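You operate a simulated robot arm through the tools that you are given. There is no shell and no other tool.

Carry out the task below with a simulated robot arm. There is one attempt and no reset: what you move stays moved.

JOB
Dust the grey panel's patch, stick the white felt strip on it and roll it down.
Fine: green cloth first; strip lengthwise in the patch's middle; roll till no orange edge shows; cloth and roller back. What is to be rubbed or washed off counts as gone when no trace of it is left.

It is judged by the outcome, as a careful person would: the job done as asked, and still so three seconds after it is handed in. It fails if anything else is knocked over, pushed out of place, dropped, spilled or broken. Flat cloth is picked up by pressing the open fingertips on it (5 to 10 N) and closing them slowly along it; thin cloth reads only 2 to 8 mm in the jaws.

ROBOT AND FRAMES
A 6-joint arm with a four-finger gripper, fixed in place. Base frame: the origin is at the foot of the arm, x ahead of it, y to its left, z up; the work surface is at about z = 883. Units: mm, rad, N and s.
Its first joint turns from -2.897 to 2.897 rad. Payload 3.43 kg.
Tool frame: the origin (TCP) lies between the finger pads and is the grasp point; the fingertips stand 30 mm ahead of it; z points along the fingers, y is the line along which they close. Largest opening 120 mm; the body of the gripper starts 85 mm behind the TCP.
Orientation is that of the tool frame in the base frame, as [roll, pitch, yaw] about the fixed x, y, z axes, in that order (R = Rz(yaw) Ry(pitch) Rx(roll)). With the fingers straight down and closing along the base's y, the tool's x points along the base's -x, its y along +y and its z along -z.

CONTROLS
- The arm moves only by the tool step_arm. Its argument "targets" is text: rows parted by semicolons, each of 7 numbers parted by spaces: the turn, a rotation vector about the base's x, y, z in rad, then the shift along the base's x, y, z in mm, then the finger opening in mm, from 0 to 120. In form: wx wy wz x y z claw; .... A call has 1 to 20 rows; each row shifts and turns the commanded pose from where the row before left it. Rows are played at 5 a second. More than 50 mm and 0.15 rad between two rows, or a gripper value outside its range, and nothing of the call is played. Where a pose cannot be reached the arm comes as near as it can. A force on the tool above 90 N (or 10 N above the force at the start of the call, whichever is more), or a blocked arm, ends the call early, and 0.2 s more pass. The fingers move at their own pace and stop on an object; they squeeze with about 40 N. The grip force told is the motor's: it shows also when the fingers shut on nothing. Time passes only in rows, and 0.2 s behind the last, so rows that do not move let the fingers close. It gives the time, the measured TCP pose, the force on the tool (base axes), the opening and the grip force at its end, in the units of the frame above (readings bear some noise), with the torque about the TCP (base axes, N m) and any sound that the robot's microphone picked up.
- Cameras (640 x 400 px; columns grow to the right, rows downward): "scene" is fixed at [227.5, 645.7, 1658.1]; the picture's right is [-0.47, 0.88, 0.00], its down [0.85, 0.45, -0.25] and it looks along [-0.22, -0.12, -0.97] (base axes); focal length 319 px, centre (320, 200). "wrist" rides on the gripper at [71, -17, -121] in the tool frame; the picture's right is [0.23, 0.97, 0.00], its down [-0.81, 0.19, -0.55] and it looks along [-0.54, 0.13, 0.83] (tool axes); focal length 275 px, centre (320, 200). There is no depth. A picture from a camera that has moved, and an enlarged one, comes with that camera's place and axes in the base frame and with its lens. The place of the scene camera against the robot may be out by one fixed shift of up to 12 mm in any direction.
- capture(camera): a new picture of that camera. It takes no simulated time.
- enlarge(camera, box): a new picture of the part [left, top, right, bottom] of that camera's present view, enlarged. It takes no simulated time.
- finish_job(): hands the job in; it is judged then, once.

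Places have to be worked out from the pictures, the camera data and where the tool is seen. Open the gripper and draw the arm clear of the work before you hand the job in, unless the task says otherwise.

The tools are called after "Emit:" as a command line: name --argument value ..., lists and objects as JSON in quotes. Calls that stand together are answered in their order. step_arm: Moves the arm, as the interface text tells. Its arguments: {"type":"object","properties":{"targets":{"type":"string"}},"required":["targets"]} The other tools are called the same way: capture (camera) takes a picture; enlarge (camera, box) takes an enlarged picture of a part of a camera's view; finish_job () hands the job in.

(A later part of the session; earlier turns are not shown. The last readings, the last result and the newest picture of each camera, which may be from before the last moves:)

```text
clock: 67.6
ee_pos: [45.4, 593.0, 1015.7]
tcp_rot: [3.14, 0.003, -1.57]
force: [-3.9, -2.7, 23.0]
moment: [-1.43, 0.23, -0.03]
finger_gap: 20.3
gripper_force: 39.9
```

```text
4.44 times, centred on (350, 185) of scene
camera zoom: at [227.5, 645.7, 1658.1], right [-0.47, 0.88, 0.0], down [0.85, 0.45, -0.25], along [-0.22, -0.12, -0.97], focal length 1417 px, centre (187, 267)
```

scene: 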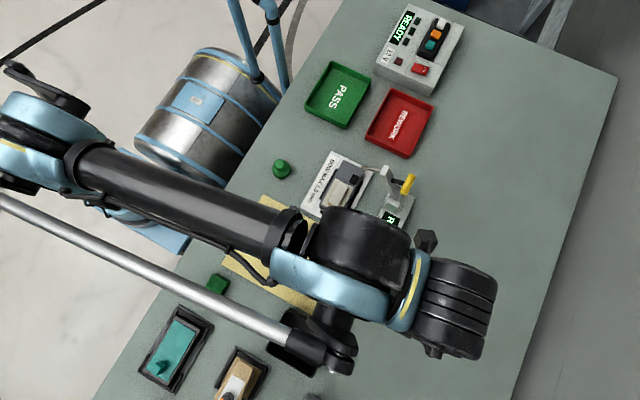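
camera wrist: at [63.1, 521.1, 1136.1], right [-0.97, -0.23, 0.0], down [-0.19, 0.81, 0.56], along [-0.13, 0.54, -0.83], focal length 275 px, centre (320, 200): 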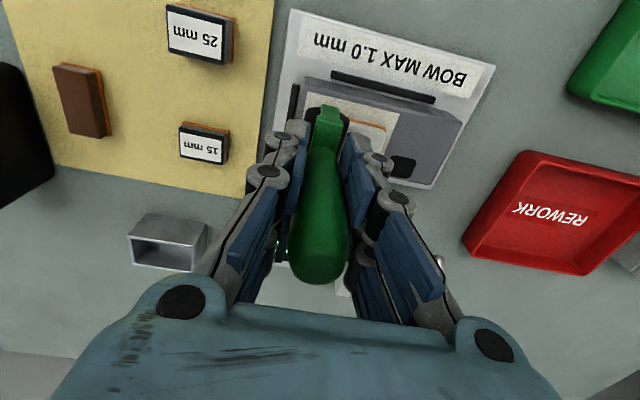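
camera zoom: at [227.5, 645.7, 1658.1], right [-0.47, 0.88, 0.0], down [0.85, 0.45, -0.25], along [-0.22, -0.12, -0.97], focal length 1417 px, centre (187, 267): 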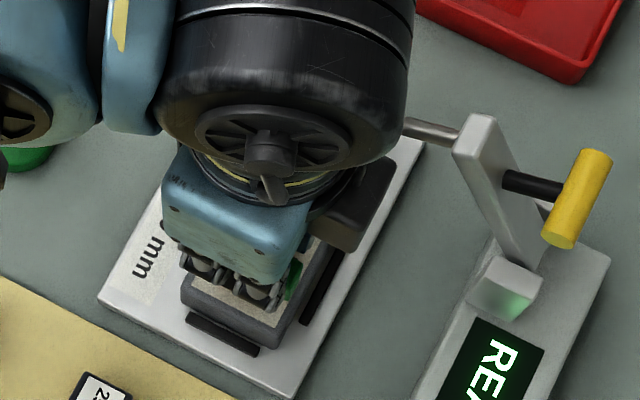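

The head seems slightly articulated; the roller is in place on the strip. I continue rolling: back across the strip to the −x end, watching the force.

Emit:
step_arm --targets "0 0 0 4 0 0 14; 0 0 0 3 0 0 14; 0 0 0 -6 0 0 14; 0 0 0 -6 0 0 14; 0 0 0 -6 0 0 14; 0 0 0 -6 0 0 14; 0 0 0 -6 0 0 14; 0 0 0 0 0 0 14"

Emit:
capture --camera "wrist"

Emit:
enlarge --camera "wrist" --box '[270, 75, 390, 165]'

```text
clock: 69.4
ee_pos: [21.2, 592.2, 1015.0]
tcp_rot: [3.138, 0.001, -1.573]
force: [-1.0, -0.1, 2.6]
moment: [0.28, 0.05, 0.03]
finger_gap: 20.1
gripper_force: 39.5
```

```text
taken
camera wrist: at [38.7, 520.4, 1136.6], right [-0.97, -0.23, 0.0], down [-0.19, 0.81, 0.56], along [-0.13, 0.54, -0.83], focal length 275 px, centre (320, 200)
```

wrist: 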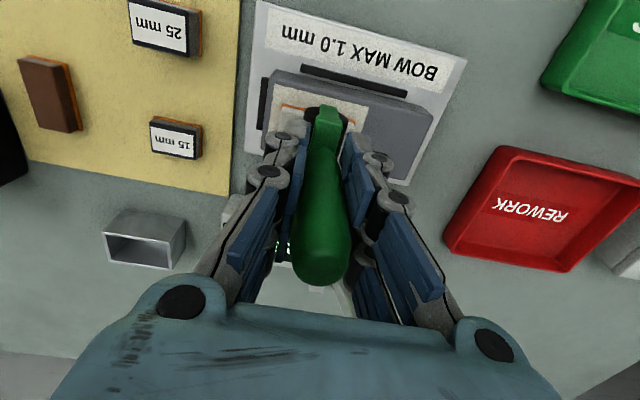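

```text
4.44 times, centred on (330, 120) of wrist
camera zoom: at [38.7, 520.4, 1136.6], right [-0.97, -0.23, 0.0], down [-0.19, 0.81, 0.56], along [-0.13, 0.54, -0.83], focal length 1224 px, centre (276, 556)
```

zoom: 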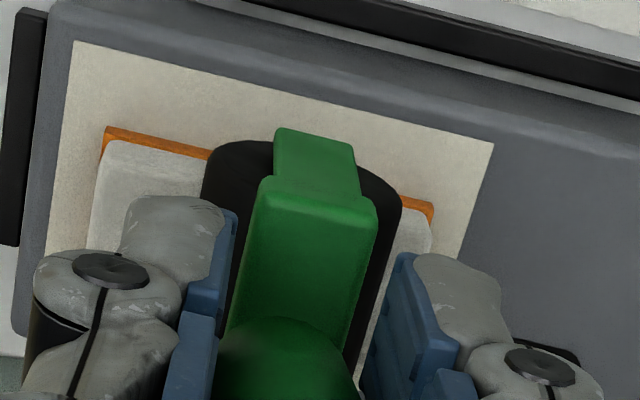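

The orange edge still shows; force had fallen off. I lift clear to inspect both the strip and the roller.

Emit:
step_arm --targets "0 0 0 0 0 20 14; 0 0 0 0 15 30 14; 0 0 0 0 20 30 14; 0 0 0 0 25 20 14; 0 0 0 0 0 0 14"

Emit:
capture --camera "wrist"

Emit:
enlarge --camera "wrist" --box '[250, 20, 410, 140]'

Emit:
enlarge --camera "scene" --box '[290, 130, 410, 230]'

```text
clock: 70.6
ee_pos: [21.8, 653.7, 1119.0]
tcp_rot: [-3.141, 0.002, -1.571]
force: [-0.4, 0.2, -1.3]
moment: [-0.01, 0.02, 0.0]
finger_gap: 20.2
gripper_force: 40.5
```

```text
taken
camera wrist: at [40.3, 582.2, 1239.4], right [-0.97, -0.23, 0.0], down [-0.19, 0.81, 0.56], along [-0.13, 0.54, -0.83], focal length 275 px, centre (320, 200)
```

wrist: 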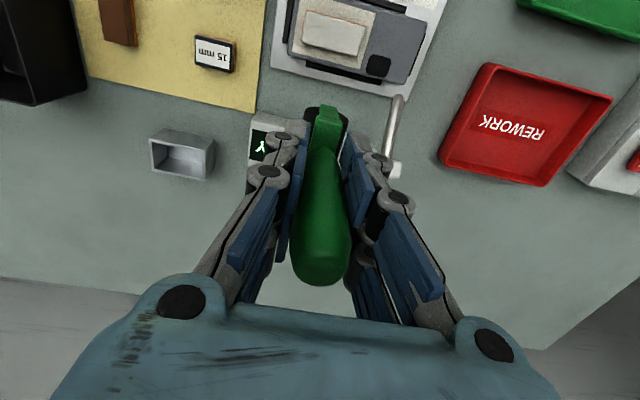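

```text
3.33 times, centred on (330, 80) of wrist
camera zoom: at [40.3, 582.2, 1239.4], right [-0.97, -0.23, 0.0], down [-0.19, 0.81, 0.56], along [-0.13, 0.54, -0.83], focal length 918 px, centre (287, 600)
```

zoom: 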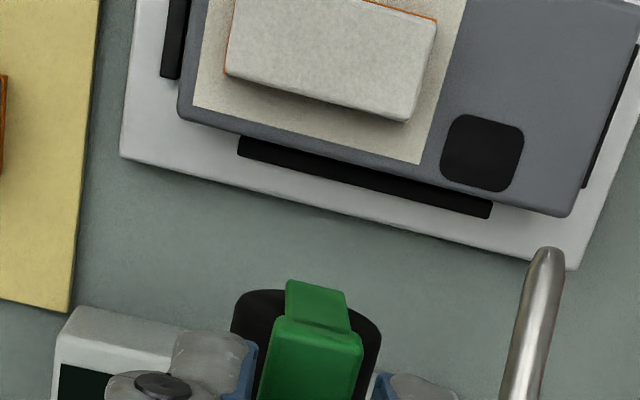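

```text
4.00 times, centred on (350, 180) of scene
camera zoom: at [227.5, 645.7, 1658.1], right [-0.47, 0.88, 0.0], down [0.85, 0.45, -0.25], along [-0.22, -0.12, -0.97], focal length 1275 px, centre (200, 280)
```

zoom: 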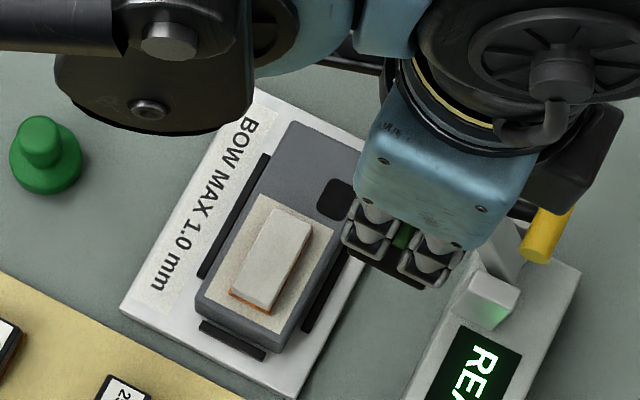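

The strip evidently stands ~18 mm proud (thick orange layer), so the roller did contact it, but force was uneven and slipped. I return over the strip and make full-length passes at steady force.

Emit:
step_arm --targets "0 0 0 1 -20 -10 14; 0 0 0 1 -20 -20 14; 0 0 0 1 -20 -25 14; 0 0 0 0 0 -25 14; 0 0 0 0 0 -15 14; 0 0 0 0 0 -6 14; 0 0 0 0 0 0 14"

```text
clock: 72.2
ee_pos: [25.0, 593.5, 1016.3]
tcp_rot: [3.14, 0.001, -1.571]
force: [-1.5, -1.5, 18.5]
moment: [-1.12, 0.01, -0.02]
finger_gap: 20.1
gripper_force: 40.2
```

18.5 N at the strip's middle. I check visually under load where the contact is.

Emit:
enlarge --camera "wrist" --box '[270, 75, 390, 165]'

Emit:
capture --camera "scene"

Emit:
enlarge --camera "wrist" --box '[220, 80, 420, 300]'

```text
4.44 times, centred on (330, 120) of wrist
camera zoom: at [43.3, 521.2, 1136.0], right [-0.97, -0.23, 0.0], down [-0.19, 0.81, 0.56], along [-0.13, 0.54, -0.83], focal length 1224 px, centre (276, 556)
```

zoom: 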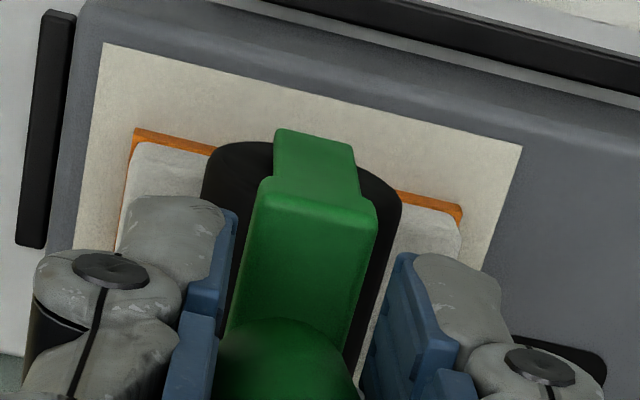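

```text
taken
```

scene: 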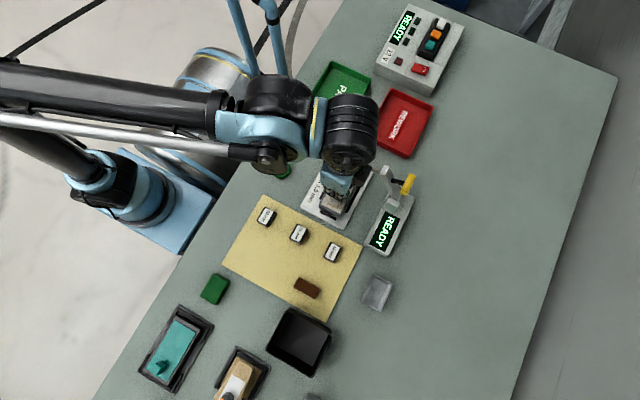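

```text
1.82 times, centred on (320, 190) of wrist
camera zoom: at [43.3, 521.2, 1136.0], right [-0.97, -0.23, 0.0], down [-0.19, 0.81, 0.56], along [-0.13, 0.54, -0.83], focal length 500 px, centre (320, 218)
```

zoom: 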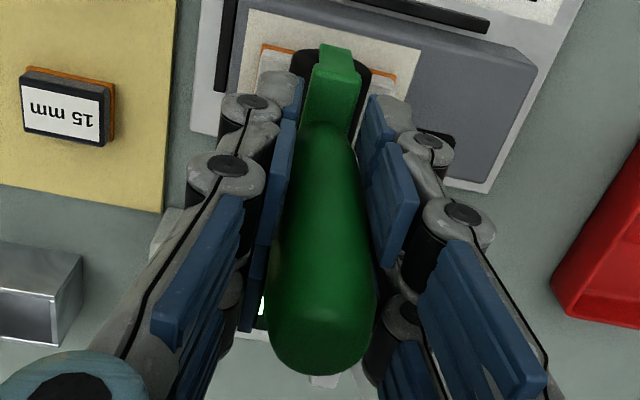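

The roller looks level and centred on the strip. I roll to the +x end now in small steps with this force.

Emit:
step_arm --targets "0 0 0 5 0 0 14; 0 0 0 5 0 0 14; 0 0 0 5 0 0 14; 0 0 0 5 0 0 14; 0 0 0 5 0 0 14; 0 0 0 -5 0 0 14; 0 0 0 -5 0 0 14; 0 0 0 -5 0 0 14; 0 0 0 -5 0 0 14; 0 0 0 -5 0 0 14"

Emit:
enlarge --camera "wrist" --box '[270, 75, 390, 165]'

```text
clock: 74.4
ee_pos: [24.0, 594.1, 1013.9]
tcp_rot: [3.138, 0.001, -1.571]
force: [5.4, 2.3, 14.8]
moment: [0.89, -0.43, -0.06]
finger_gap: 20.4
gripper_force: 40.2
```

```text
4.44 times, centred on (330, 120) of wrist
camera zoom: at [42.4, 520.9, 1135.6], right [-0.97, -0.23, 0.0], down [-0.19, 0.81, 0.56], along [-0.13, 0.54, -0.83], focal length 1224 px, centre (276, 556)
```

zoom: 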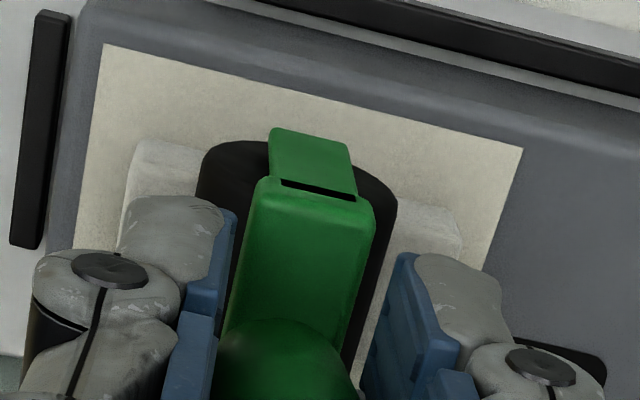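

The orange edge has vanished. For full coverage I also roll to the −x end and back.

Emit:
step_arm --targets "0 0 0 -5 0 0 14; 0 0 0 -5 0 0 14; 0 0 0 -5 0 0 14; 0 0 0 -5 0 0 14; 0 0 0 -4 0 0 14; 0 0 0 4 0 0 14; 0 0 0 5 0 0 14; 0 0 0 5 0 0 14; 0 0 0 5 0 0 14; 0 0 0 5 0 0 14; 0 0 0 0 0 0 14"

```text
clock: 76.8
ee_pos: [25.5, 592.5, 1015.6]
tcp_rot: [3.141, 0.002, -1.571]
force: [0.2, -0.6, 3.8]
moment: [-0.25, -0.05, 0.0]
finger_gap: 20.1
gripper_force: 40.3
```

Now I lift the roller straight up and step aside to inspect all edges.

Emit:
step_arm --targets "0 0 0 0 0 10 14; 0 0 0 0 0 30 14; 0 0 0 10 15 30 14; 0 0 0 10 20 30 14; 0 0 0 10 25 15 14; 0 0 0 0 0 0 14"

Emit:
enlarge --camera "wrist" --box '[250, 0, 430, 120]'

Emit:
enlarge --camera "scene" --box '[300, 140, 400, 230]'

Emit:
capture --camera "wrist"

```text
clock: 78.2
ee_pos: [55.0, 654.7, 1130.0]
tcp_rot: [3.14, 0.002, -1.57]
force: [0.4, 0.3, -0.3]
moment: [-0.06, -0.01, 0.0]
finger_gap: 20.5
gripper_force: 40.2
```

```text
3.33 times, centred on (340, 60) of wrist
camera zoom: at [73.1, 583.4, 1250.6], right [-0.97, -0.23, 0.0], down [-0.19, 0.81, 0.56], along [-0.13, 0.54, -0.83], focal length 918 px, centre (253, 667)
```

zoom: 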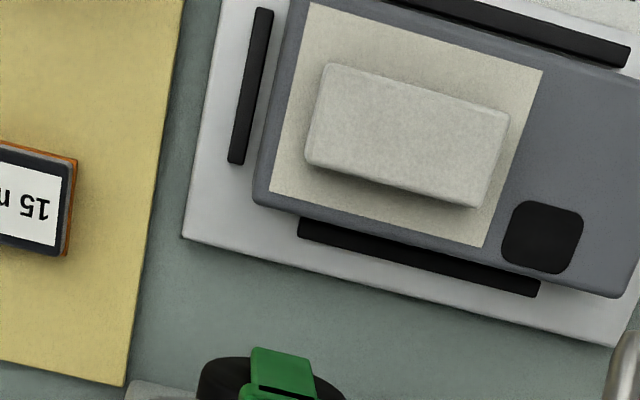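

```text
4.44 times, centred on (350, 185) of scene
camera zoom: at [227.5, 645.7, 1658.1], right [-0.47, 0.88, 0.0], down [0.85, 0.45, -0.25], along [-0.22, -0.12, -0.97], focal length 1417 px, centre (187, 267)
```

zoom: 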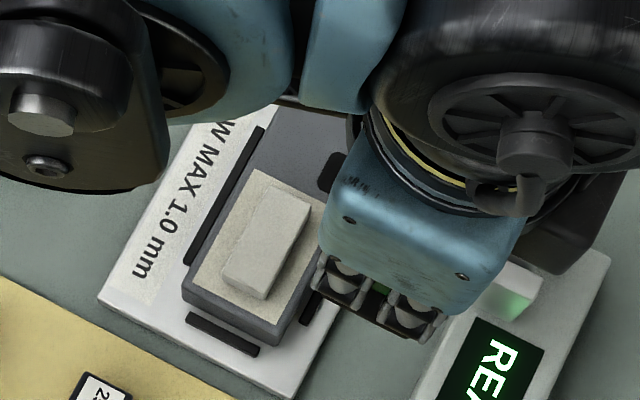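

```text
taken
camera wrist: at [73.1, 583.4, 1250.6], right [-0.97, -0.23, 0.0], down [-0.19, 0.81, 0.56], along [-0.13, 0.54, -0.83], focal length 275 px, centre (320, 200)
```

wrist: 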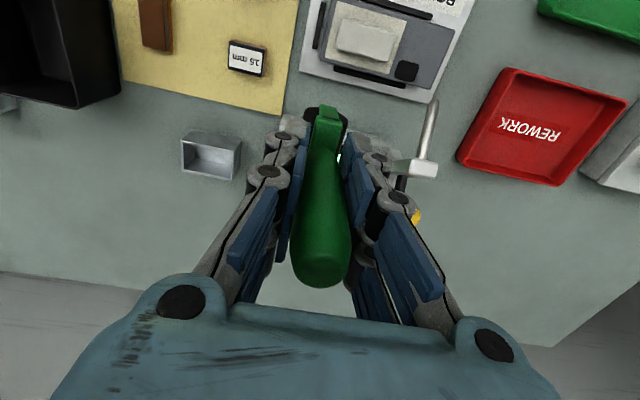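

No orange edge is visible anywhere; the strip is rolled down and centred. Now I carry the roller back above its holder, turning −90°.

Emit:
step_arm --targets "0 0 -0.1428 11.3 10.8 -3 14; 0 0 -0.1428 11.3 10.8 -3 14; 0 0 -0.1428 11.3 10.8 -3 14; 0 0 -0.1428 11.3 10.8 -3 14; 0 0 -0.1428 11.3 10.8 -3 14; 0 0 -0.1428 11.3 10.8 -3 14; 0 0 -0.1428 11.3 10.8 -3 14; 0 0 -0.1428 11.3 10.8 -3 14; 0 0 -0.1428 11.3 10.8 -3 14; 0 0 -0.1428 11.3 10.8 -3 14; 0 0 -0.1428 11.3 10.8 -3 14; 0 0 0 0 0 0 14"

Emit:
capture --camera "wrist"

Emit:
enlarge --camera "wrist" --box '[270, 40, 390, 140]'

Emit:
enlarge --camera "scene" --box '[300, 140, 420, 240]'

```text
clock: 80.8
ee_pos: [179.7, 772.5, 1095.0]
tcp_rot: [3.14, 0.001, -3.142]
force: [-0.3, -0.2, -1.2]
moment: [-0.02, -0.03, -0.03]
finger_gap: 20.3
gripper_force: 40.1
```

```text
taken
camera wrist: at [108.8, 755.2, 1216.7], right [-0.23, 0.97, 0.0], down [0.81, 0.19, 0.55], along [0.54, 0.13, -0.83], focal length 275 px, centre (320, 200)
```

wrist: 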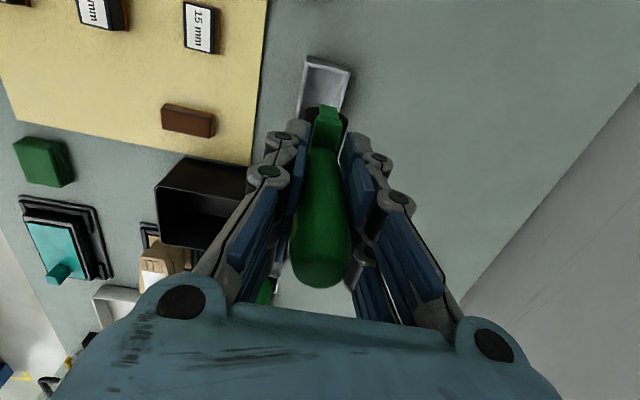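

```text
4.00 times, centred on (330, 90) of wrist
camera zoom: at [108.8, 755.2, 1216.7], right [-0.23, 0.97, 0.0], down [0.81, 0.19, 0.55], along [0.54, 0.13, -0.83], focal length 1101 px, centre (280, 640)
```

zoom: 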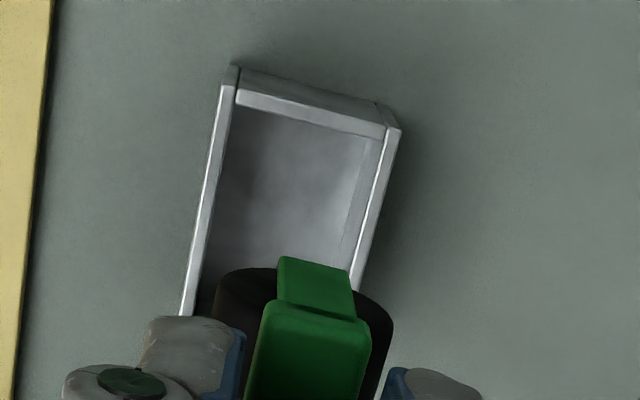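

```text
4.00 times, centred on (360, 190) of scene
camera zoom: at [227.5, 645.7, 1658.1], right [-0.47, 0.88, 0.0], down [0.85, 0.45, -0.25], along [-0.22, -0.12, -0.97], focal length 1275 px, centre (160, 240)
```

zoom: 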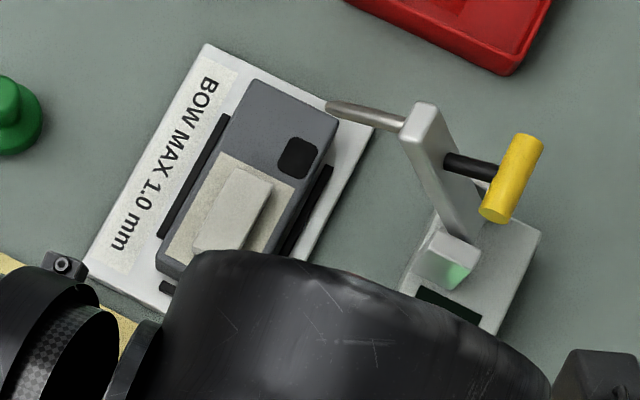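

The roller is above the holder, slid ~5 mm up in the grip. I lower to just above the rim and check alignment.

Emit:
step_arm --targets "0 0 0 0 0.8 -35 14; 0 0 0 0 0 -35 14; 0 0 0 0 0 -25 14; 0 0 0 0 0 -12 14; 0 0 0 0 0 0 14"

Emit:
enlarge --camera "wrist" --box '[270, 60, 390, 160]'

```text
clock: 82.0
ee_pos: [179.1, 772.9, 987.0]
tcp_rot: [3.14, 0.0, 3.141]
force: [0.4, 0.5, -0.8]
moment: [0.01, 0.0, 0.01]
finger_gap: 20.0
gripper_force: 39.5
```

```text
4.00 times, centred on (330, 110) of wrist
camera zoom: at [108.5, 755.7, 1108.5], right [-0.23, 0.97, 0.0], down [0.81, 0.19, 0.55], along [0.54, 0.13, -0.83], focal length 1101 px, centre (280, 560)
```

zoom: 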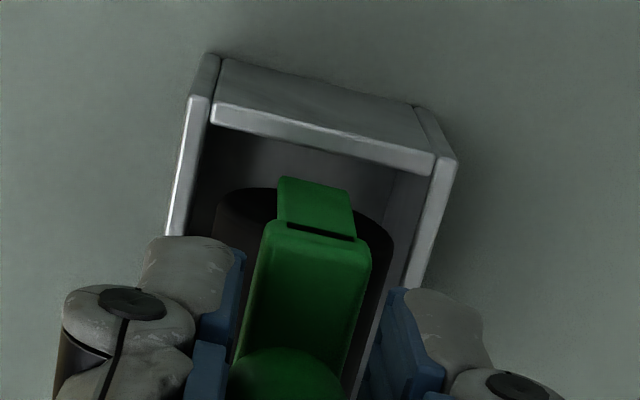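

Lateral alignment is good. I lower a further 14 mm, entering the rim, and check force and picture.

Emit:
step_arm --targets "0 0 0 0 0 -5 14; 0 0 0 0 0 -5 14; 0 0 0 0 0 -4 14; 0 0 0 0 0 0 14"

Emit:
enlarge --camera "wrist" --box '[270, 60, 390, 160]'

```text
clock: 83.0
ee_pos: [179.6, 772.6, 975.4]
tcp_rot: [3.139, 0.0, -3.141]
force: [-0.5, 0.9, -0.7]
moment: [0.01, -0.04, 0.02]
finger_gap: 20.2
gripper_force: 39.9
```

```text
4.00 times, centred on (330, 110) of wrist
camera zoom: at [108.7, 755.7, 1095.4], right [-0.23, 0.97, 0.0], down [0.81, 0.19, 0.55], along [0.54, 0.13, -0.83], focal length 1101 px, centre (280, 560)
```

zoom: 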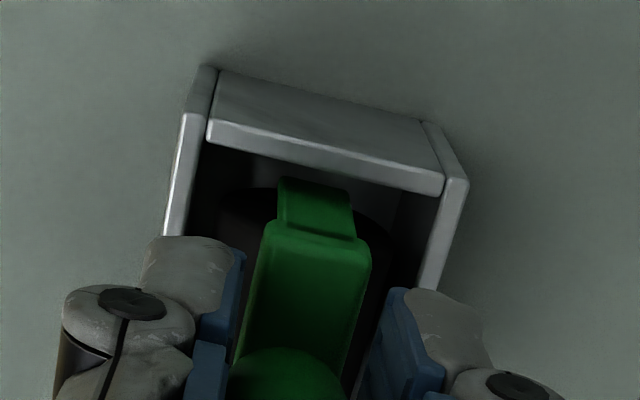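

It is entering without contact. Continue lowering in small steps.

Emit:
step_arm --targets "0 0 0 0 0 -4 14; 0 0 0 0 0 -4 14; 0 0 0 0 0 -4 14; 0 0 0 0 0 0 14"

Emit:
enlarge --camera "wrist" --box '[270, 60, 390, 160]'

```text
clock: 84.0
ee_pos: [178.7, 774.6, 962.8]
tcp_rot: [3.139, 0.0, 3.141]
force: [0.4, 0.2, -1.5]
moment: [-0.02, 0.02, -0.01]
finger_gap: 20.2
gripper_force: 40.4
```

```text
4.00 times, centred on (330, 110) of wrist
camera zoom: at [108.4, 756.4, 1083.9], right [-0.23, 0.97, 0.0], down [0.81, 0.19, 0.55], along [0.54, 0.13, -0.83], focal length 1101 px, centre (280, 560)
```

zoom: 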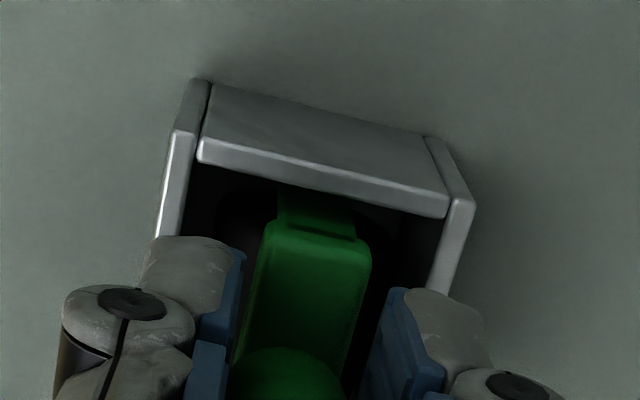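

Still free. I go on in 1.5 mm steps until floor contact.

Emit:
step_arm --targets "0 0 0 0 0 -1.5 14; 0 0 0 0 0 -1.5 14; 0 0 0 0 0 -1 14; 0 0 0 0 0 0 14"

```text
clock: 85.0
ee_pos: [178.8, 772.8, 958.3]
tcp_rot: [-3.141, 0.0, 3.141]
force: [0.0, 0.6, -1.9]
moment: [0.02, 0.0, -0.05]
finger_gap: 20.4
gripper_force: 39.9
```

Emit:
step_arm --targets "0 0 0 0 0 -1 14; 0 0 0 0 0 -1 14; 0 0 0 0 0 0 14"

```text
clock: 85.8
ee_pos: [179.0, 774.2, 958.3]
tcp_rot: [3.14, 0.0, 3.139]
force: [-0.5, 0.2, -1.0]
moment: [-0.01, 0.0, 0.0]
finger_gap: 20.2
gripper_force: 39.8
```

No contact yet; another 1 mm at a time.

Emit:
step_arm --targets "0 0 0 0 0 -1 14; 0 0 0 0 0 -0.7 14; 0 0 0 0 0 0 14"

```text
clock: 86.6
ee_pos: [179.5, 773.2, 956.1]
tcp_rot: [3.14, 0.003, 3.141]
force: [-0.1, 0.0, -0.2]
moment: [0.01, 0.04, 0.0]
finger_gap: 20.2
gripper_force: 40.2
```

Still free; continue carefully.

Emit:
step_arm --targets "0 0 0 0 0 -0.8 14; 0 0 0 0 0 -0.8 14; 0 0 0 0 0 0 14"

Emit:
enlarge --camera "wrist" --box '[270, 60, 390, 160]'

```text
clock: 87.4
ee_pos: [178.8, 773.0, 955.4]
tcp_rot: [3.139, 0.002, -3.14]
force: [2.0, 6.2, 30.2]
moment: [0.43, -0.25, 0.01]
finger_gap: 20.2
gripper_force: 40.0
```

```text
4.00 times, centred on (330, 110) of wrist
camera zoom: at [108.5, 754.9, 1076.2], right [-0.23, 0.97, 0.0], down [0.81, 0.19, 0.55], along [0.54, 0.13, -0.83], focal length 1101 px, centre (280, 560)
```

zoom: 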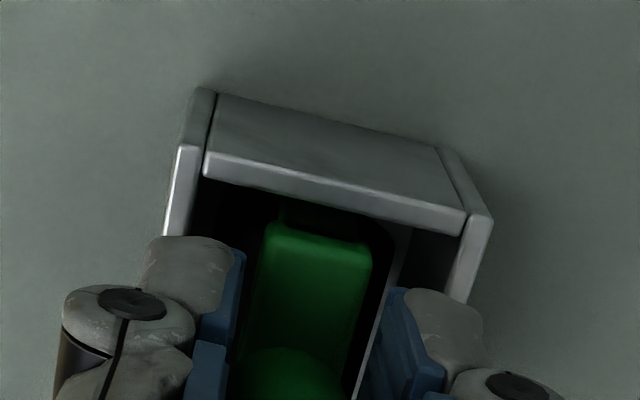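

Floor contact (30 N, centred). I ease up 1 mm and then release.

Emit:
step_arm --targets "0 0 0 0 0 1.1 14; 0 0 0 0 0 0 14"

```text
clock: 88.0
ee_pos: [179.5, 771.9, 954.9]
tcp_rot: [3.141, 0.002, -3.141]
force: [3.9, -1.3, 8.7]
moment: [-0.11, -0.22, 0.02]
finger_gap: 20.2
gripper_force: 40.1
```

Light contact (8.7 N). Open slowly.

Emit:
step_arm --targets "0 0 0 0 0 0 22; 0 0 0 0 0 0 26; 0 0 0 0 0 0 32; 0 0 0 0 0 0 42; 0 0 0 0 0 0 56; 0 0 0 0 0 0 56"

Emit:
capture --camera "wrist"

```text
clock: 89.4
ee_pos: [179.1, 773.4, 956.6]
tcp_rot: [3.141, 0.0, 3.14]
force: [0.0, 0.9, 0.1]
moment: [0.02, -0.01, 0.01]
finger_gap: 56.4
gripper_force: 0.1
```

```text
taken
camera wrist: at [108.3, 755.5, 1076.4], right [-0.23, 0.97, 0.0], down [0.81, 0.19, 0.55], along [0.54, 0.13, -0.83], focal length 275 px, centre (320, 200)
```

wrist: 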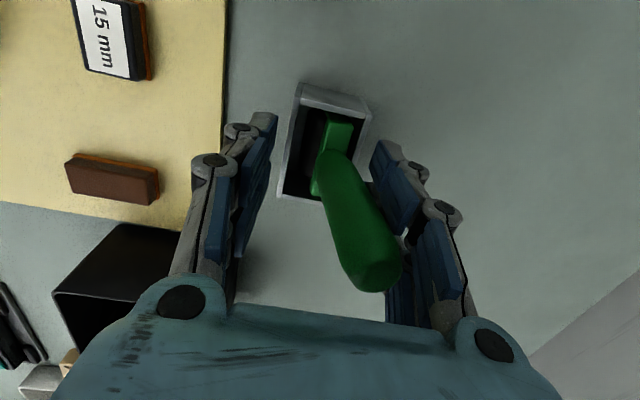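

After release the handle leans to +y against a finger. I close again to bring it upright and look at how it sits before releasing more carefully.

Emit:
step_arm --targets "0 0 0 0 0 0 48; 0 0 0 0 0 0 40; 0 0 0 0 0 0 34; 0 0 0 0 0 0 28; 0 0 0 0 0 0 24; 0 0 0 0 0 0 20; 0 0 0 0 0 0 16; 0 0 0 0 0 0 16"

Emit:
capture --camera "wrist"

Emit:
enlarge --camera "wrist" --box '[260, 70, 400, 300]'

```text
clock: 91.2
ee_pos: [179.1, 773.2, 954.8]
tcp_rot: [3.141, 0.002, -3.141]
force: [0.6, 1.0, -0.9]
moment: [-0.01, 0.02, 0.0]
finger_gap: 20.3
gripper_force: 39.8
```

```text
taken
camera wrist: at [108.3, 755.5, 1076.3], right [-0.23, 0.97, 0.0], down [0.81, 0.19, 0.55], along [0.54, 0.13, -0.83], focal length 275 px, centre (320, 200)
```

wrist: 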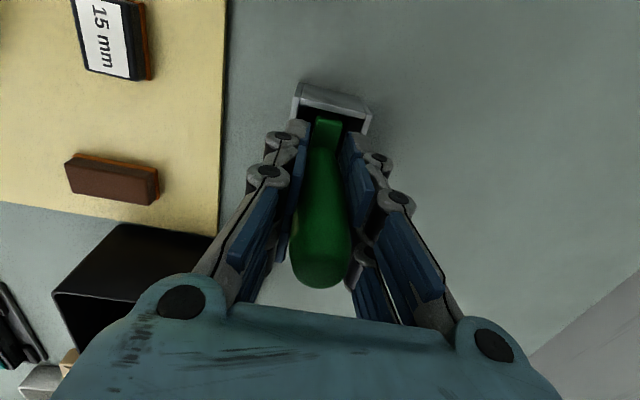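

```text
1.74 times, centred on (330, 185) of wrist
camera zoom: at [108.3, 755.5, 1076.3], right [-0.23, 0.97, 0.0], down [0.81, 0.19, 0.55], along [0.54, 0.13, -0.83], focal length 479 px, centre (303, 226)
```

zoom: 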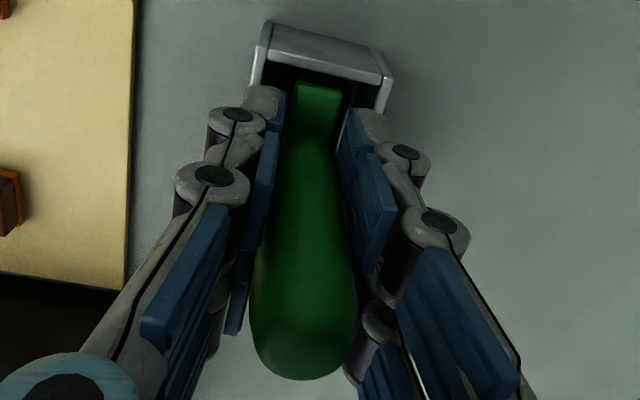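

Upright again with no load. I open only a few mm to see whether it stands by itself.

Emit:
step_arm --targets "0 0 0 0 0 0 20.5; 0 0 0 0 0 0 22; 0 0 0 0 0 0 24; 0 0 0 0 0 0 26; 0 0 0 0 0 0 26; 0 0 0 0 0 0 26"

Emit:
enlarge --camera "wrist" --box '[260, 70, 400, 300]'

```text
clock: 92.6
ee_pos: [178.3, 772.8, 955.4]
tcp_rot: [3.139, 0.002, -3.141]
force: [-0.1, -0.6, -0.2]
moment: [0.01, 0.01, -0.02]
finger_gap: 26.0
gripper_force: 0.0
```

```text
1.74 times, centred on (330, 185) of wrist
camera zoom: at [108.3, 755.5, 1076.4], right [-0.23, 0.97, 0.0], down [0.81, 0.19, 0.55], along [0.54, 0.13, -0.83], focal length 479 px, centre (303, 226)
```

zoom: 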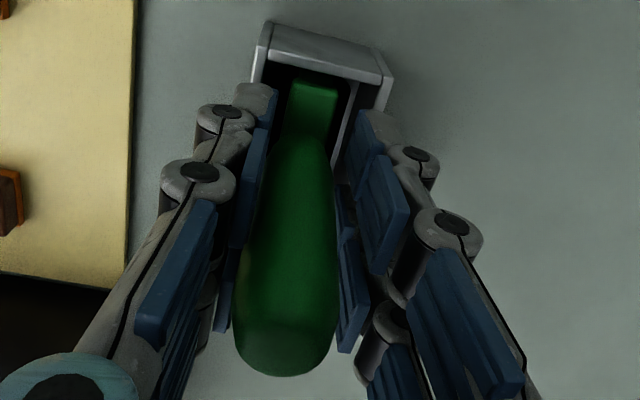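

It leans slightly to −y now. I open a bit further to learn whether it rests on the finger or stands on its own.

Emit:
step_arm --targets "0 0 0 0 0 0 29; 0 0 0 0 0 0 32; 0 0 0 0 0 0 32; 0 0 0 0 0 0 32; 0 0 0 0 0 0 32"

Emit:
enlarge --camera "wrist" --box '[260, 70, 400, 300]'

```text
clock: 93.8
ee_pos: [178.5, 772.3, 955.9]
tcp_rot: [3.139, 0.0, -3.141]
force: [-0.3, -0.1, 0.1]
moment: [0.0, 0.0, -0.06]
finger_gap: 32.0
gripper_force: 0.1
```

```text
1.74 times, centred on (330, 185) of wrist
camera zoom: at [108.3, 755.5, 1076.4], right [-0.23, 0.97, 0.0], down [0.81, 0.19, 0.55], along [0.54, 0.13, -0.83], focal length 479 px, centre (303, 226)
```

zoom: 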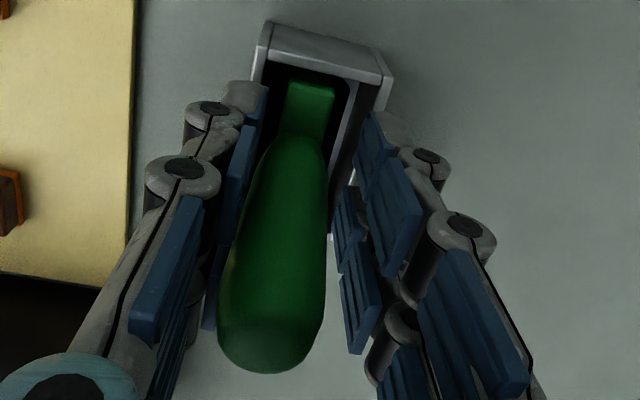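

It clearly rests on the finger, so upright is only a narrow balance (as it stood originally). I close again, lift slightly so it hangs from the grip, and measure its tilt.

Emit:
step_arm --targets "0 0 0 0 0.8 0 28; 0 0 0 0 0 0 25; 0 0 0 0 0 0 22; 0 0 0 0 0 0 20; 0 0 0 0 0 0 16; 0 0 0 0 0 0 16; 0 0 0 0 0 3 16; 0 0 0 0 0 3 16; 0 0 0 0 0 0 16"

Emit:
capture --camera "wrist"

Emit:
enlarge --camera "wrist" --box '[280, 75, 380, 175]'

Emit:
enlarge --camera "wrist" --box '[270, 200, 370, 300]'

```text
clock: 95.8
ee_pos: [178.3, 773.7, 961.9]
tcp_rot: [3.139, 0.003, 3.142]
force: [-0.1, -0.1, -1.0]
moment: [-0.03, 0.02, -0.03]
finger_gap: 20.3
gripper_force: 39.9
```

```text
taken
camera wrist: at [107.9, 756.4, 1082.4], right [-0.23, 0.97, 0.0], down [0.81, 0.19, 0.55], along [0.54, 0.13, -0.83], focal length 275 px, centre (320, 200)
```

wrist: 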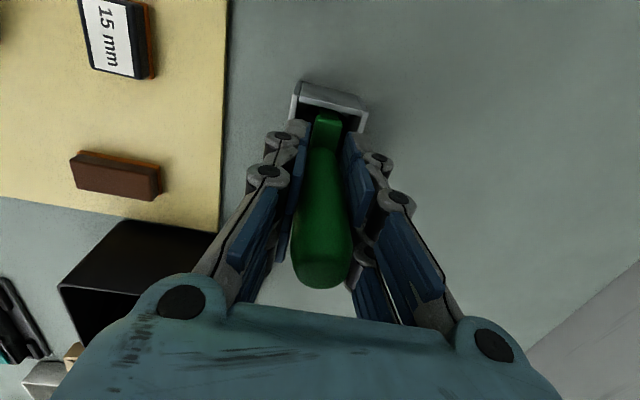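

```text
4.00 times, centred on (330, 125) of wrist
camera zoom: at [107.9, 756.4, 1082.4], right [-0.23, 0.97, 0.0], down [0.81, 0.19, 0.55], along [0.54, 0.13, -0.83], focal length 1101 px, centre (280, 500)
```

zoom: 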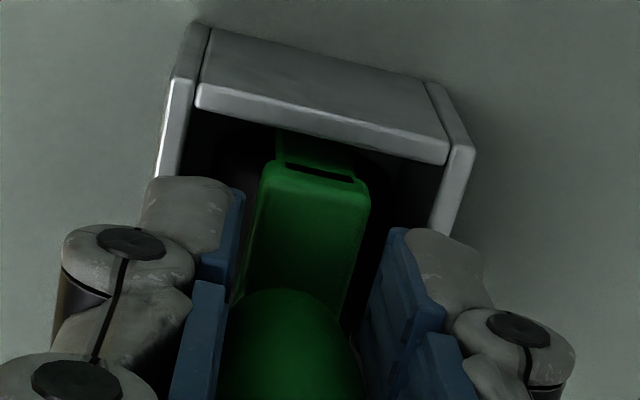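

```text
4.00 times, centred on (320, 250) of wrist
camera zoom: at [107.9, 756.4, 1082.4], right [-0.23, 0.97, 0.0], down [0.81, 0.19, 0.55], along [0.54, 0.13, -0.83], focal length 1101 px, centre (320, 0)
```

zoom: 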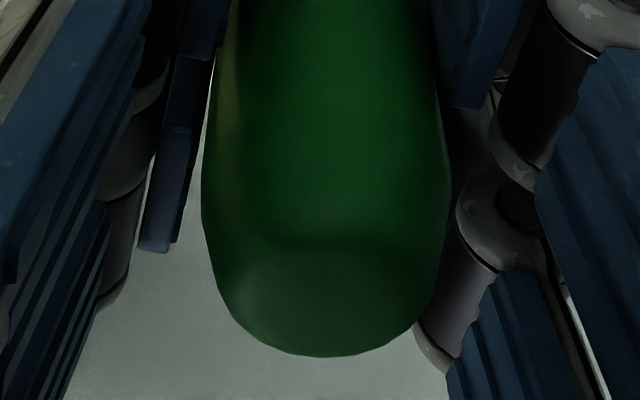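

The roller hangs upright (tilt < 0.5°) but is yawed ~2°. I correct the yaw, lower until just touching, then release very gently with a small gap first.

Emit:
step_arm --targets "0 0 -0.036 0 0 -2 16; 0 0 0 0 0 -2 16; 0 0 0 0 0 -1 16; 0 0 0 0 0 0 16"

```text
clock: 96.8
ee_pos: [178.6, 774.3, 956.2]
tcp_rot: [3.141, -0.001, 3.106]
force: [-0.4, -0.3, -0.9]
moment: [-0.01, 0.02, 0.01]
finger_gap: 20.2
gripper_force: 39.9
```

Another half-millimetre steps down to find first touch.

Emit:
step_arm --targets "0 0 0 0 0 -0.5 16; 0 0 0 0 0 0 16"

```text
clock: 97.4
ee_pos: [179.3, 774.0, 954.5]
tcp_rot: [3.14, 0.0, 3.107]
force: [-0.1, 0.3, -1.0]
moment: [-0.02, -0.03, -0.02]
finger_gap: 20.4
gripper_force: 40.4
```

Emit:
step_arm --targets "0 0 0 0 0 -0.5 16; 0 0 0 0 0 0 16"

```text
clock: 98.0
ee_pos: [177.9, 774.9, 956.8]
tcp_rot: [-3.141, 0.001, 3.107]
force: [0.4, 0.7, -1.0]
moment: [-0.01, -0.05, 0.0]
finger_gap: 20.1
gripper_force: 39.9
```

Not touching yet; continue in 0.4 mm steps.

Emit:
step_arm --targets "0 0 0 0 0 -0.4 16; 0 0 0 0 0 0 16"

```text
clock: 98.6
ee_pos: [179.4, 773.7, 955.4]
tcp_rot: [3.14, 0.002, 3.107]
force: [-1.2, 2.0, 7.4]
moment: [0.1, 0.08, 0.03]
finger_gap: 20.3
gripper_force: 39.7
```

Touch at 7 N; ease up 0.25 mm, settle, and open by fractions.

Emit:
step_arm --targets "0 0 0 0 0 0.25 16; 0 0 0 0 0 0 16; 0 0 0 0 0 0 19.5; 0 0 0 0 0 0 20.2; 0 0 0 0 0 0 20.6; 0 0 0 0 0 0 20.9; 0 0 0 0 0 0 21.2; 0 0 0 0 0 0 21.2; 0 0 0 0 0 0 21.2"

Emit:
enlarge --camera "wrist" --box '[260, 70, 400, 300]'

```text
clock: 100.6
ee_pos: [179.1, 773.7, 954.8]
tcp_rot: [3.14, 0.001, 3.107]
force: [-0.5, -0.6, -0.4]
moment: [0.0, 0.01, 0.01]
finger_gap: 21.6
gripper_force: 0.3
```

```text
1.74 times, centred on (330, 185) of wrist
camera zoom: at [107.4, 759.4, 1075.7], right [-0.2, 0.98, 0.0], down [0.82, 0.16, 0.55], along [0.54, 0.11, -0.83], focal length 479 px, centre (303, 226)
```

zoom: 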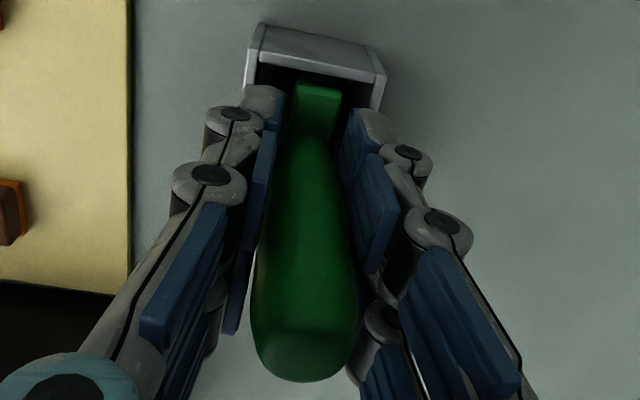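

Released with ~1 mm slack and nearly upright. Now open quickly and see if it stands.

Emit:
step_arm --targets "0 0 0 0 0 0 50; 0 0 0 0 0 0 50"

Emit:
enlarge --camera "wrist" --box '[260, 70, 400, 300]'

```text
clock: 101.2
ee_pos: [178.7, 774.5, 954.3]
tcp_rot: [3.139, 0.003, 3.106]
force: [0.3, -0.6, 0.1]
moment: [-0.02, 0.02, 0.04]
finger_gap: 49.9
gripper_force: 0.1
```

```text
1.74 times, centred on (330, 185) of wrist
camera zoom: at [107.4, 759.4, 1075.7], right [-0.2, 0.98, 0.0], down [0.82, 0.16, 0.55], along [0.54, 0.11, -0.83], focal length 479 px, centre (303, 226)
```

zoom: 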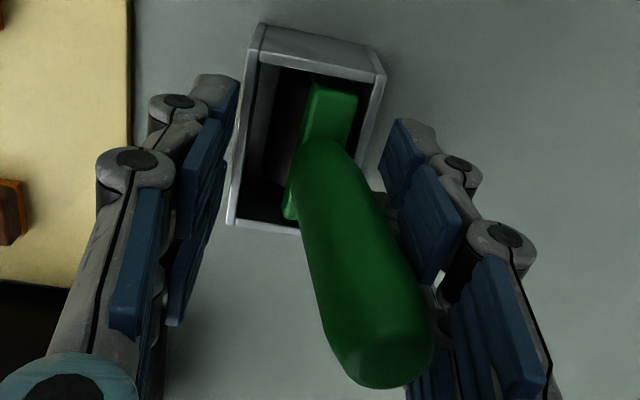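

It fell to lean on the finger again. I open in stages, with the finger as a catch, to find where it rests by itself against the holder.

Emit:
step_arm --targets "0 0 0 0 0 0 56; 0 0 0 0 0 0 62; 0 0 0 0 0 0 68; 0 0 0 0 0 0 68; 0 0 0 0 0 0 68"

Emit:
enlarge --camera "wrist" --box '[240, 70, 440, 300]'

```text
clock: 102.4
ee_pos: [178.3, 773.9, 955.4]
tcp_rot: [3.14, -0.001, 3.107]
force: [0.0, -0.4, 0.0]
moment: [-0.02, -0.01, -0.02]
finger_gap: 68.2
gripper_force: 0.1
```

```text
1.74 times, centred on (340, 185) of wrist
camera zoom: at [107.4, 759.4, 1075.7], right [-0.2, 0.98, 0.0], down [0.82, 0.16, 0.55], along [0.54, 0.11, -0.83], focal length 479 px, centre (285, 226)
```

zoom: 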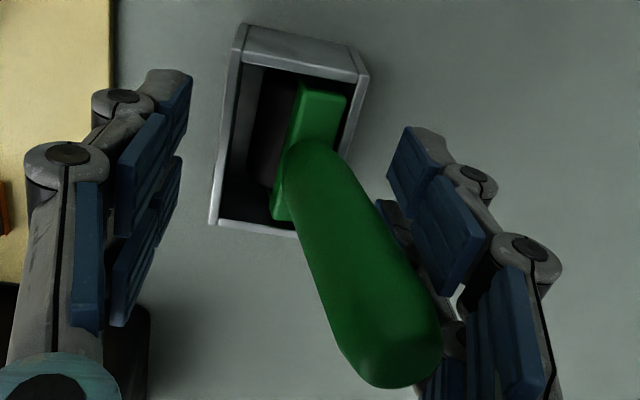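

It seems the crossbar may now rest against the holder's rim. I open more to verify that it stays put without the finger.

Emit:
step_arm --targets "0 0 0 0 0 0 76; 0 0 0 0 0 0 84; 0 0 0 0 0 0 84; 0 0 0 0 0 0 84"

Emit:
enlarge --camera "wrist" --box '[240, 70, 440, 300]'

```text
clock: 103.4
ee_pos: [178.4, 774.0, 955.6]
tcp_rot: [3.14, 0.0, 3.106]
force: [0.1, 0.1, -0.5]
moment: [0.01, 0.01, 0.0]
finger_gap: 84.1
gripper_force: 0.0
```

```text
1.74 times, centred on (340, 185) of wrist
camera zoom: at [107.4, 759.4, 1075.7], right [-0.2, 0.98, 0.0], down [0.82, 0.16, 0.55], along [0.54, 0.11, -0.83], focal length 479 px, centre (285, 226)
```

zoom: 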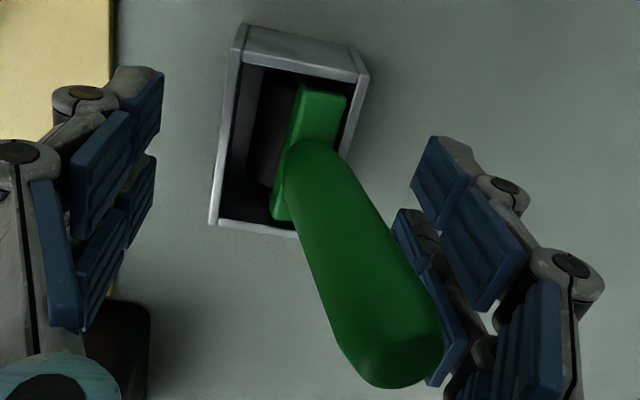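

The handle no longer moves: it rests by itself, leaning in the holder. I open fully and rise straight up to look at it from outside.

Emit:
step_arm --targets "0 0 0 0 0 0 110; 0 0 0 0 0 0 120; 0 0 0 0 0 15 120; 0 0 0 0 0 30 120; 0 0 0 0 0 40 120; 0 0 0 0 0 40 120; 0 0 0 0 0 0 120"

Emit:
capture --camera "wrist"

Emit:
enlarge --camera "wrist" --box '[270, 30, 390, 140]'

```text
clock: 105.0
ee_pos: [179.7, 773.7, 1081.1]
tcp_rot: [3.139, 0.001, 3.107]
force: [0.0, 0.0, 0.3]
moment: [0.02, 0.02, 0.01]
finger_gap: 119.7
gripper_force: 0.2
```

```text
taken
camera wrist: at [107.8, 758.6, 1201.3], right [-0.2, 0.98, 0.0], down [0.82, 0.16, 0.55], along [0.54, 0.11, -0.83], focal length 275 px, centre (320, 200)
```

wrist: 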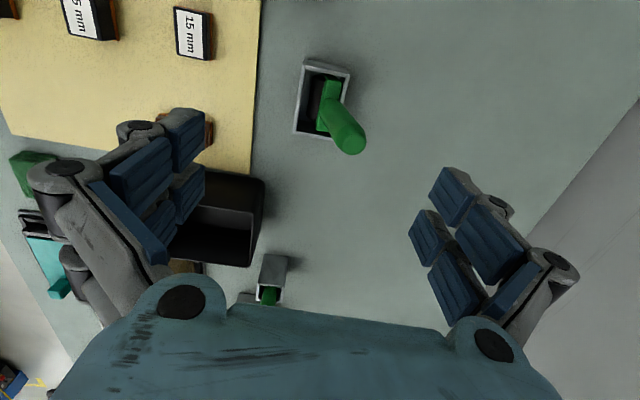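

```text
3.64 times, centred on (330, 85) of wrist
camera zoom: at [107.8, 758.6, 1201.3], right [-0.2, 0.98, 0.0], down [0.82, 0.16, 0.55], along [0.54, 0.11, -0.83], focal length 1001 px, centre (284, 618)
```

zoom: 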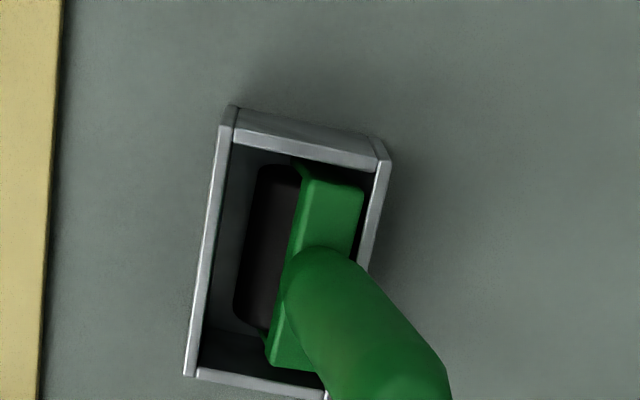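

I compare with the initial appearance in the scene camera.

Emit:
enlarge --camera "scene" --box '[330, 260, 430, 325]'

Emit:
capture --camera "scene"

```text
6.15 times, centred on (380, 292) of scene
camera zoom: at [227.5, 645.7, 1658.1], right [-0.47, 0.88, 0.0], down [0.85, 0.45, -0.25], along [-0.22, -0.12, -0.97], focal length 1962 px, centre (-49, -369)
```

zoom: 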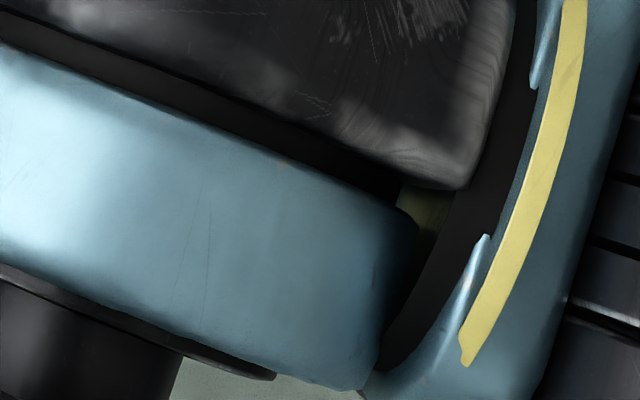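

```text
taken
```

scene: 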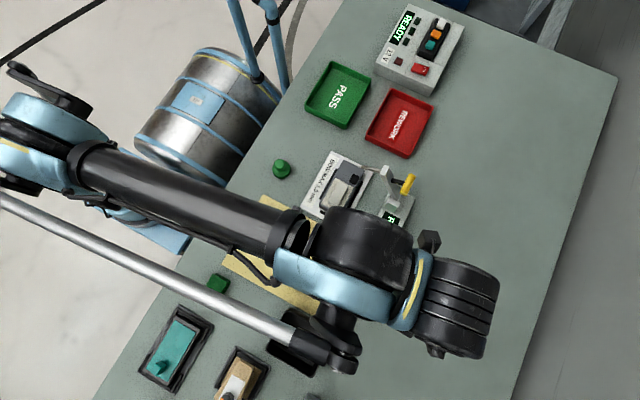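

The arm occludes it; I tilt the wrist for the same overhead view as at the start.

Emit:
step_arm --targets "0 0 0.036 0 2 12 120; 0 0.146 0 -1 2 10 120; 0 0.146 0 -1 2 10 120; 0 0.146 0 -1 2 5 120; 0 0.146 0 -1 2 5 120; 0 0 0 0 0 0 120"

Emit:
enlarge --camera "wrist" --box '[260, 150, 380, 250]'

```text
clock: 106.4
ee_pos: [174.8, 783.5, 1121.8]
tcp_rot: [3.139, -0.585, -3.142]
force: [-1.4, 0.1, 0.8]
moment: [-0.01, 0.01, -0.02]
finger_gap: 120.0
gripper_force: 0.1
```

```text
4.00 times, centred on (320, 200) of wrist
camera zoom: at [182.4, 766.1, 1262.5], right [-0.19, 0.97, 0.13], down [0.98, 0.19, 0.01], along [-0.01, 0.13, -0.99], focal length 1101 px, centre (320, 200)
```

zoom: 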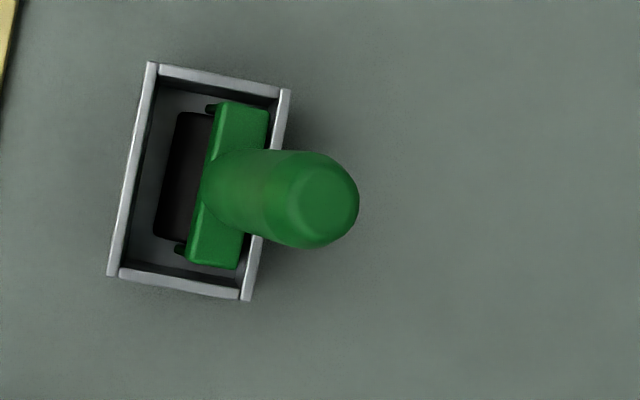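

The fork leans about its axle against the rim, whereas initially it stood upright (axle friction holding it). I'll try to restore it upright: go back down around it and release it precisely at the balance point, without disturbing the barrel.

Emit:
step_arm --targets "0 -0.146 0 1 -2 -5 120; 0 -0.146 0 1 -2 -5 120; 0 -0.146 0 1 -2 -10 120; 0 -0.146 0 1 -2 -10 120; 0 0 0 0 -2 -12 120; 0 0 0 0 0 -40 120; 0 0 0 0 0 -30 120; 0 0 0 0 0 -20 120; 0 0 0 0 0 -15 120; 0 0 0 0 0 0 120"

Emit:
capture --camera "wrist"

```text
clock: 108.6
ee_pos: [177.5, 773.8, 975.1]
tcp_rot: [3.139, 0.001, 3.141]
force: [0.2, -0.3, 0.5]
moment: [-0.01, 0.02, 0.0]
finger_gap: 119.9
gripper_force: 0.1
```

```text
taken
camera wrist: at [107.6, 757.3, 1096.8], right [-0.23, 0.97, 0.0], down [0.81, 0.19, 0.55], along [0.54, 0.13, -0.83], focal length 275 px, centre (320, 200)
```

wrist: 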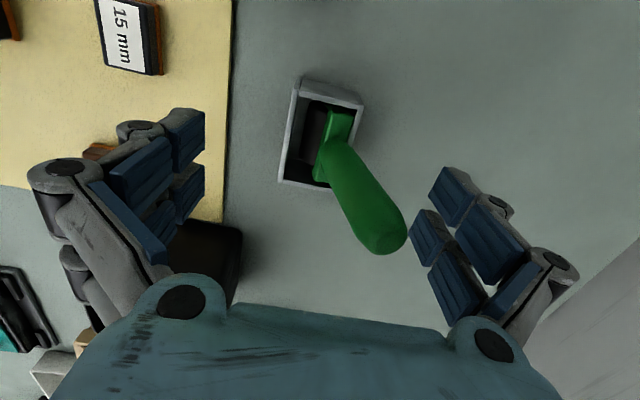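

I grip at this greater height (better resolution). Shift +1.5 mm in x and close slowly, bringing the handle upright.

Emit:
step_arm --targets "0 0 0 1.5 0 0 100; 0 0 0 0 0 0 85; 0 0 0 0 0 0 72; 0 0 0 0 0 0 62; 0 0 0 0 0 0 54; 0 0 0 0 0 0 47; 0 0 0 0 0 0 41; 0 0 0 0 0 0 36; 0 0 0 0 0 0 32; 0 0 0 0 0 0 29; 0 0 0 0 0 0 27; 0 0 0 0 0 0 25; 0 0 0 0 0 0 23; 0 0 0 0 0 0 21; 0 0 0 0 0 0 18; 0 0 0 0 0 0 18"

Emit:
capture --camera "wrist"

Emit:
enlarge --camera "wrist" --box '[260, 70, 400, 300]'

```text
clock: 112.0
ee_pos: [180.0, 774.0, 976.0]
tcp_rot: [3.139, -0.001, 3.14]
force: [0.7, -0.7, 0.0]
moment: [0.0, 0.02, 0.0]
finger_gap: 21.7
gripper_force: 39.7
```

```text
taken
camera wrist: at [109.4, 756.9, 1096.5], right [-0.23, 0.97, 0.0], down [0.81, 0.19, 0.55], along [0.54, 0.13, -0.83], focal length 275 px, centre (320, 200)
```

wrist: 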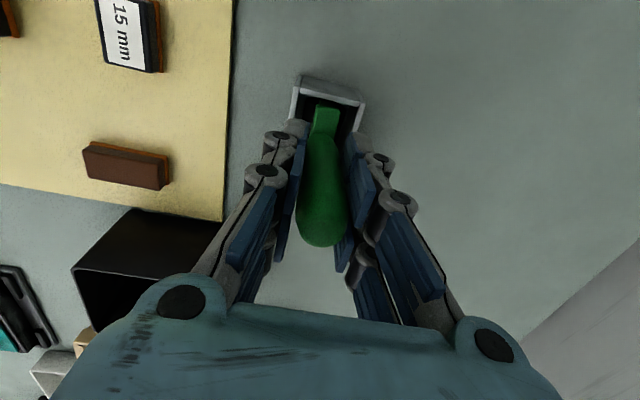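

```text
1.74 times, centred on (330, 185) of wrist
camera zoom: at [109.4, 756.9, 1096.5], right [-0.23, 0.97, 0.0], down [0.81, 0.19, 0.55], along [0.54, 0.13, -0.83], focal length 479 px, centre (303, 226)
```

zoom: 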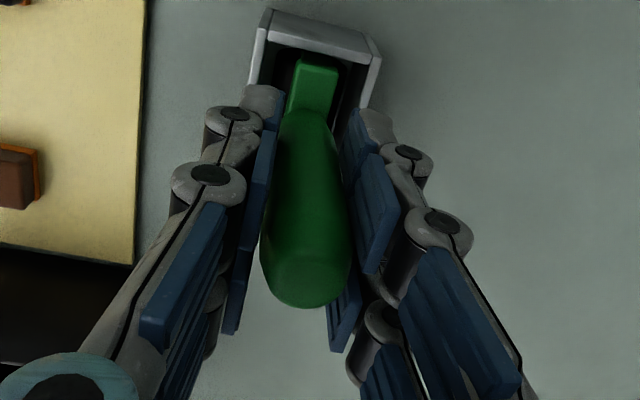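

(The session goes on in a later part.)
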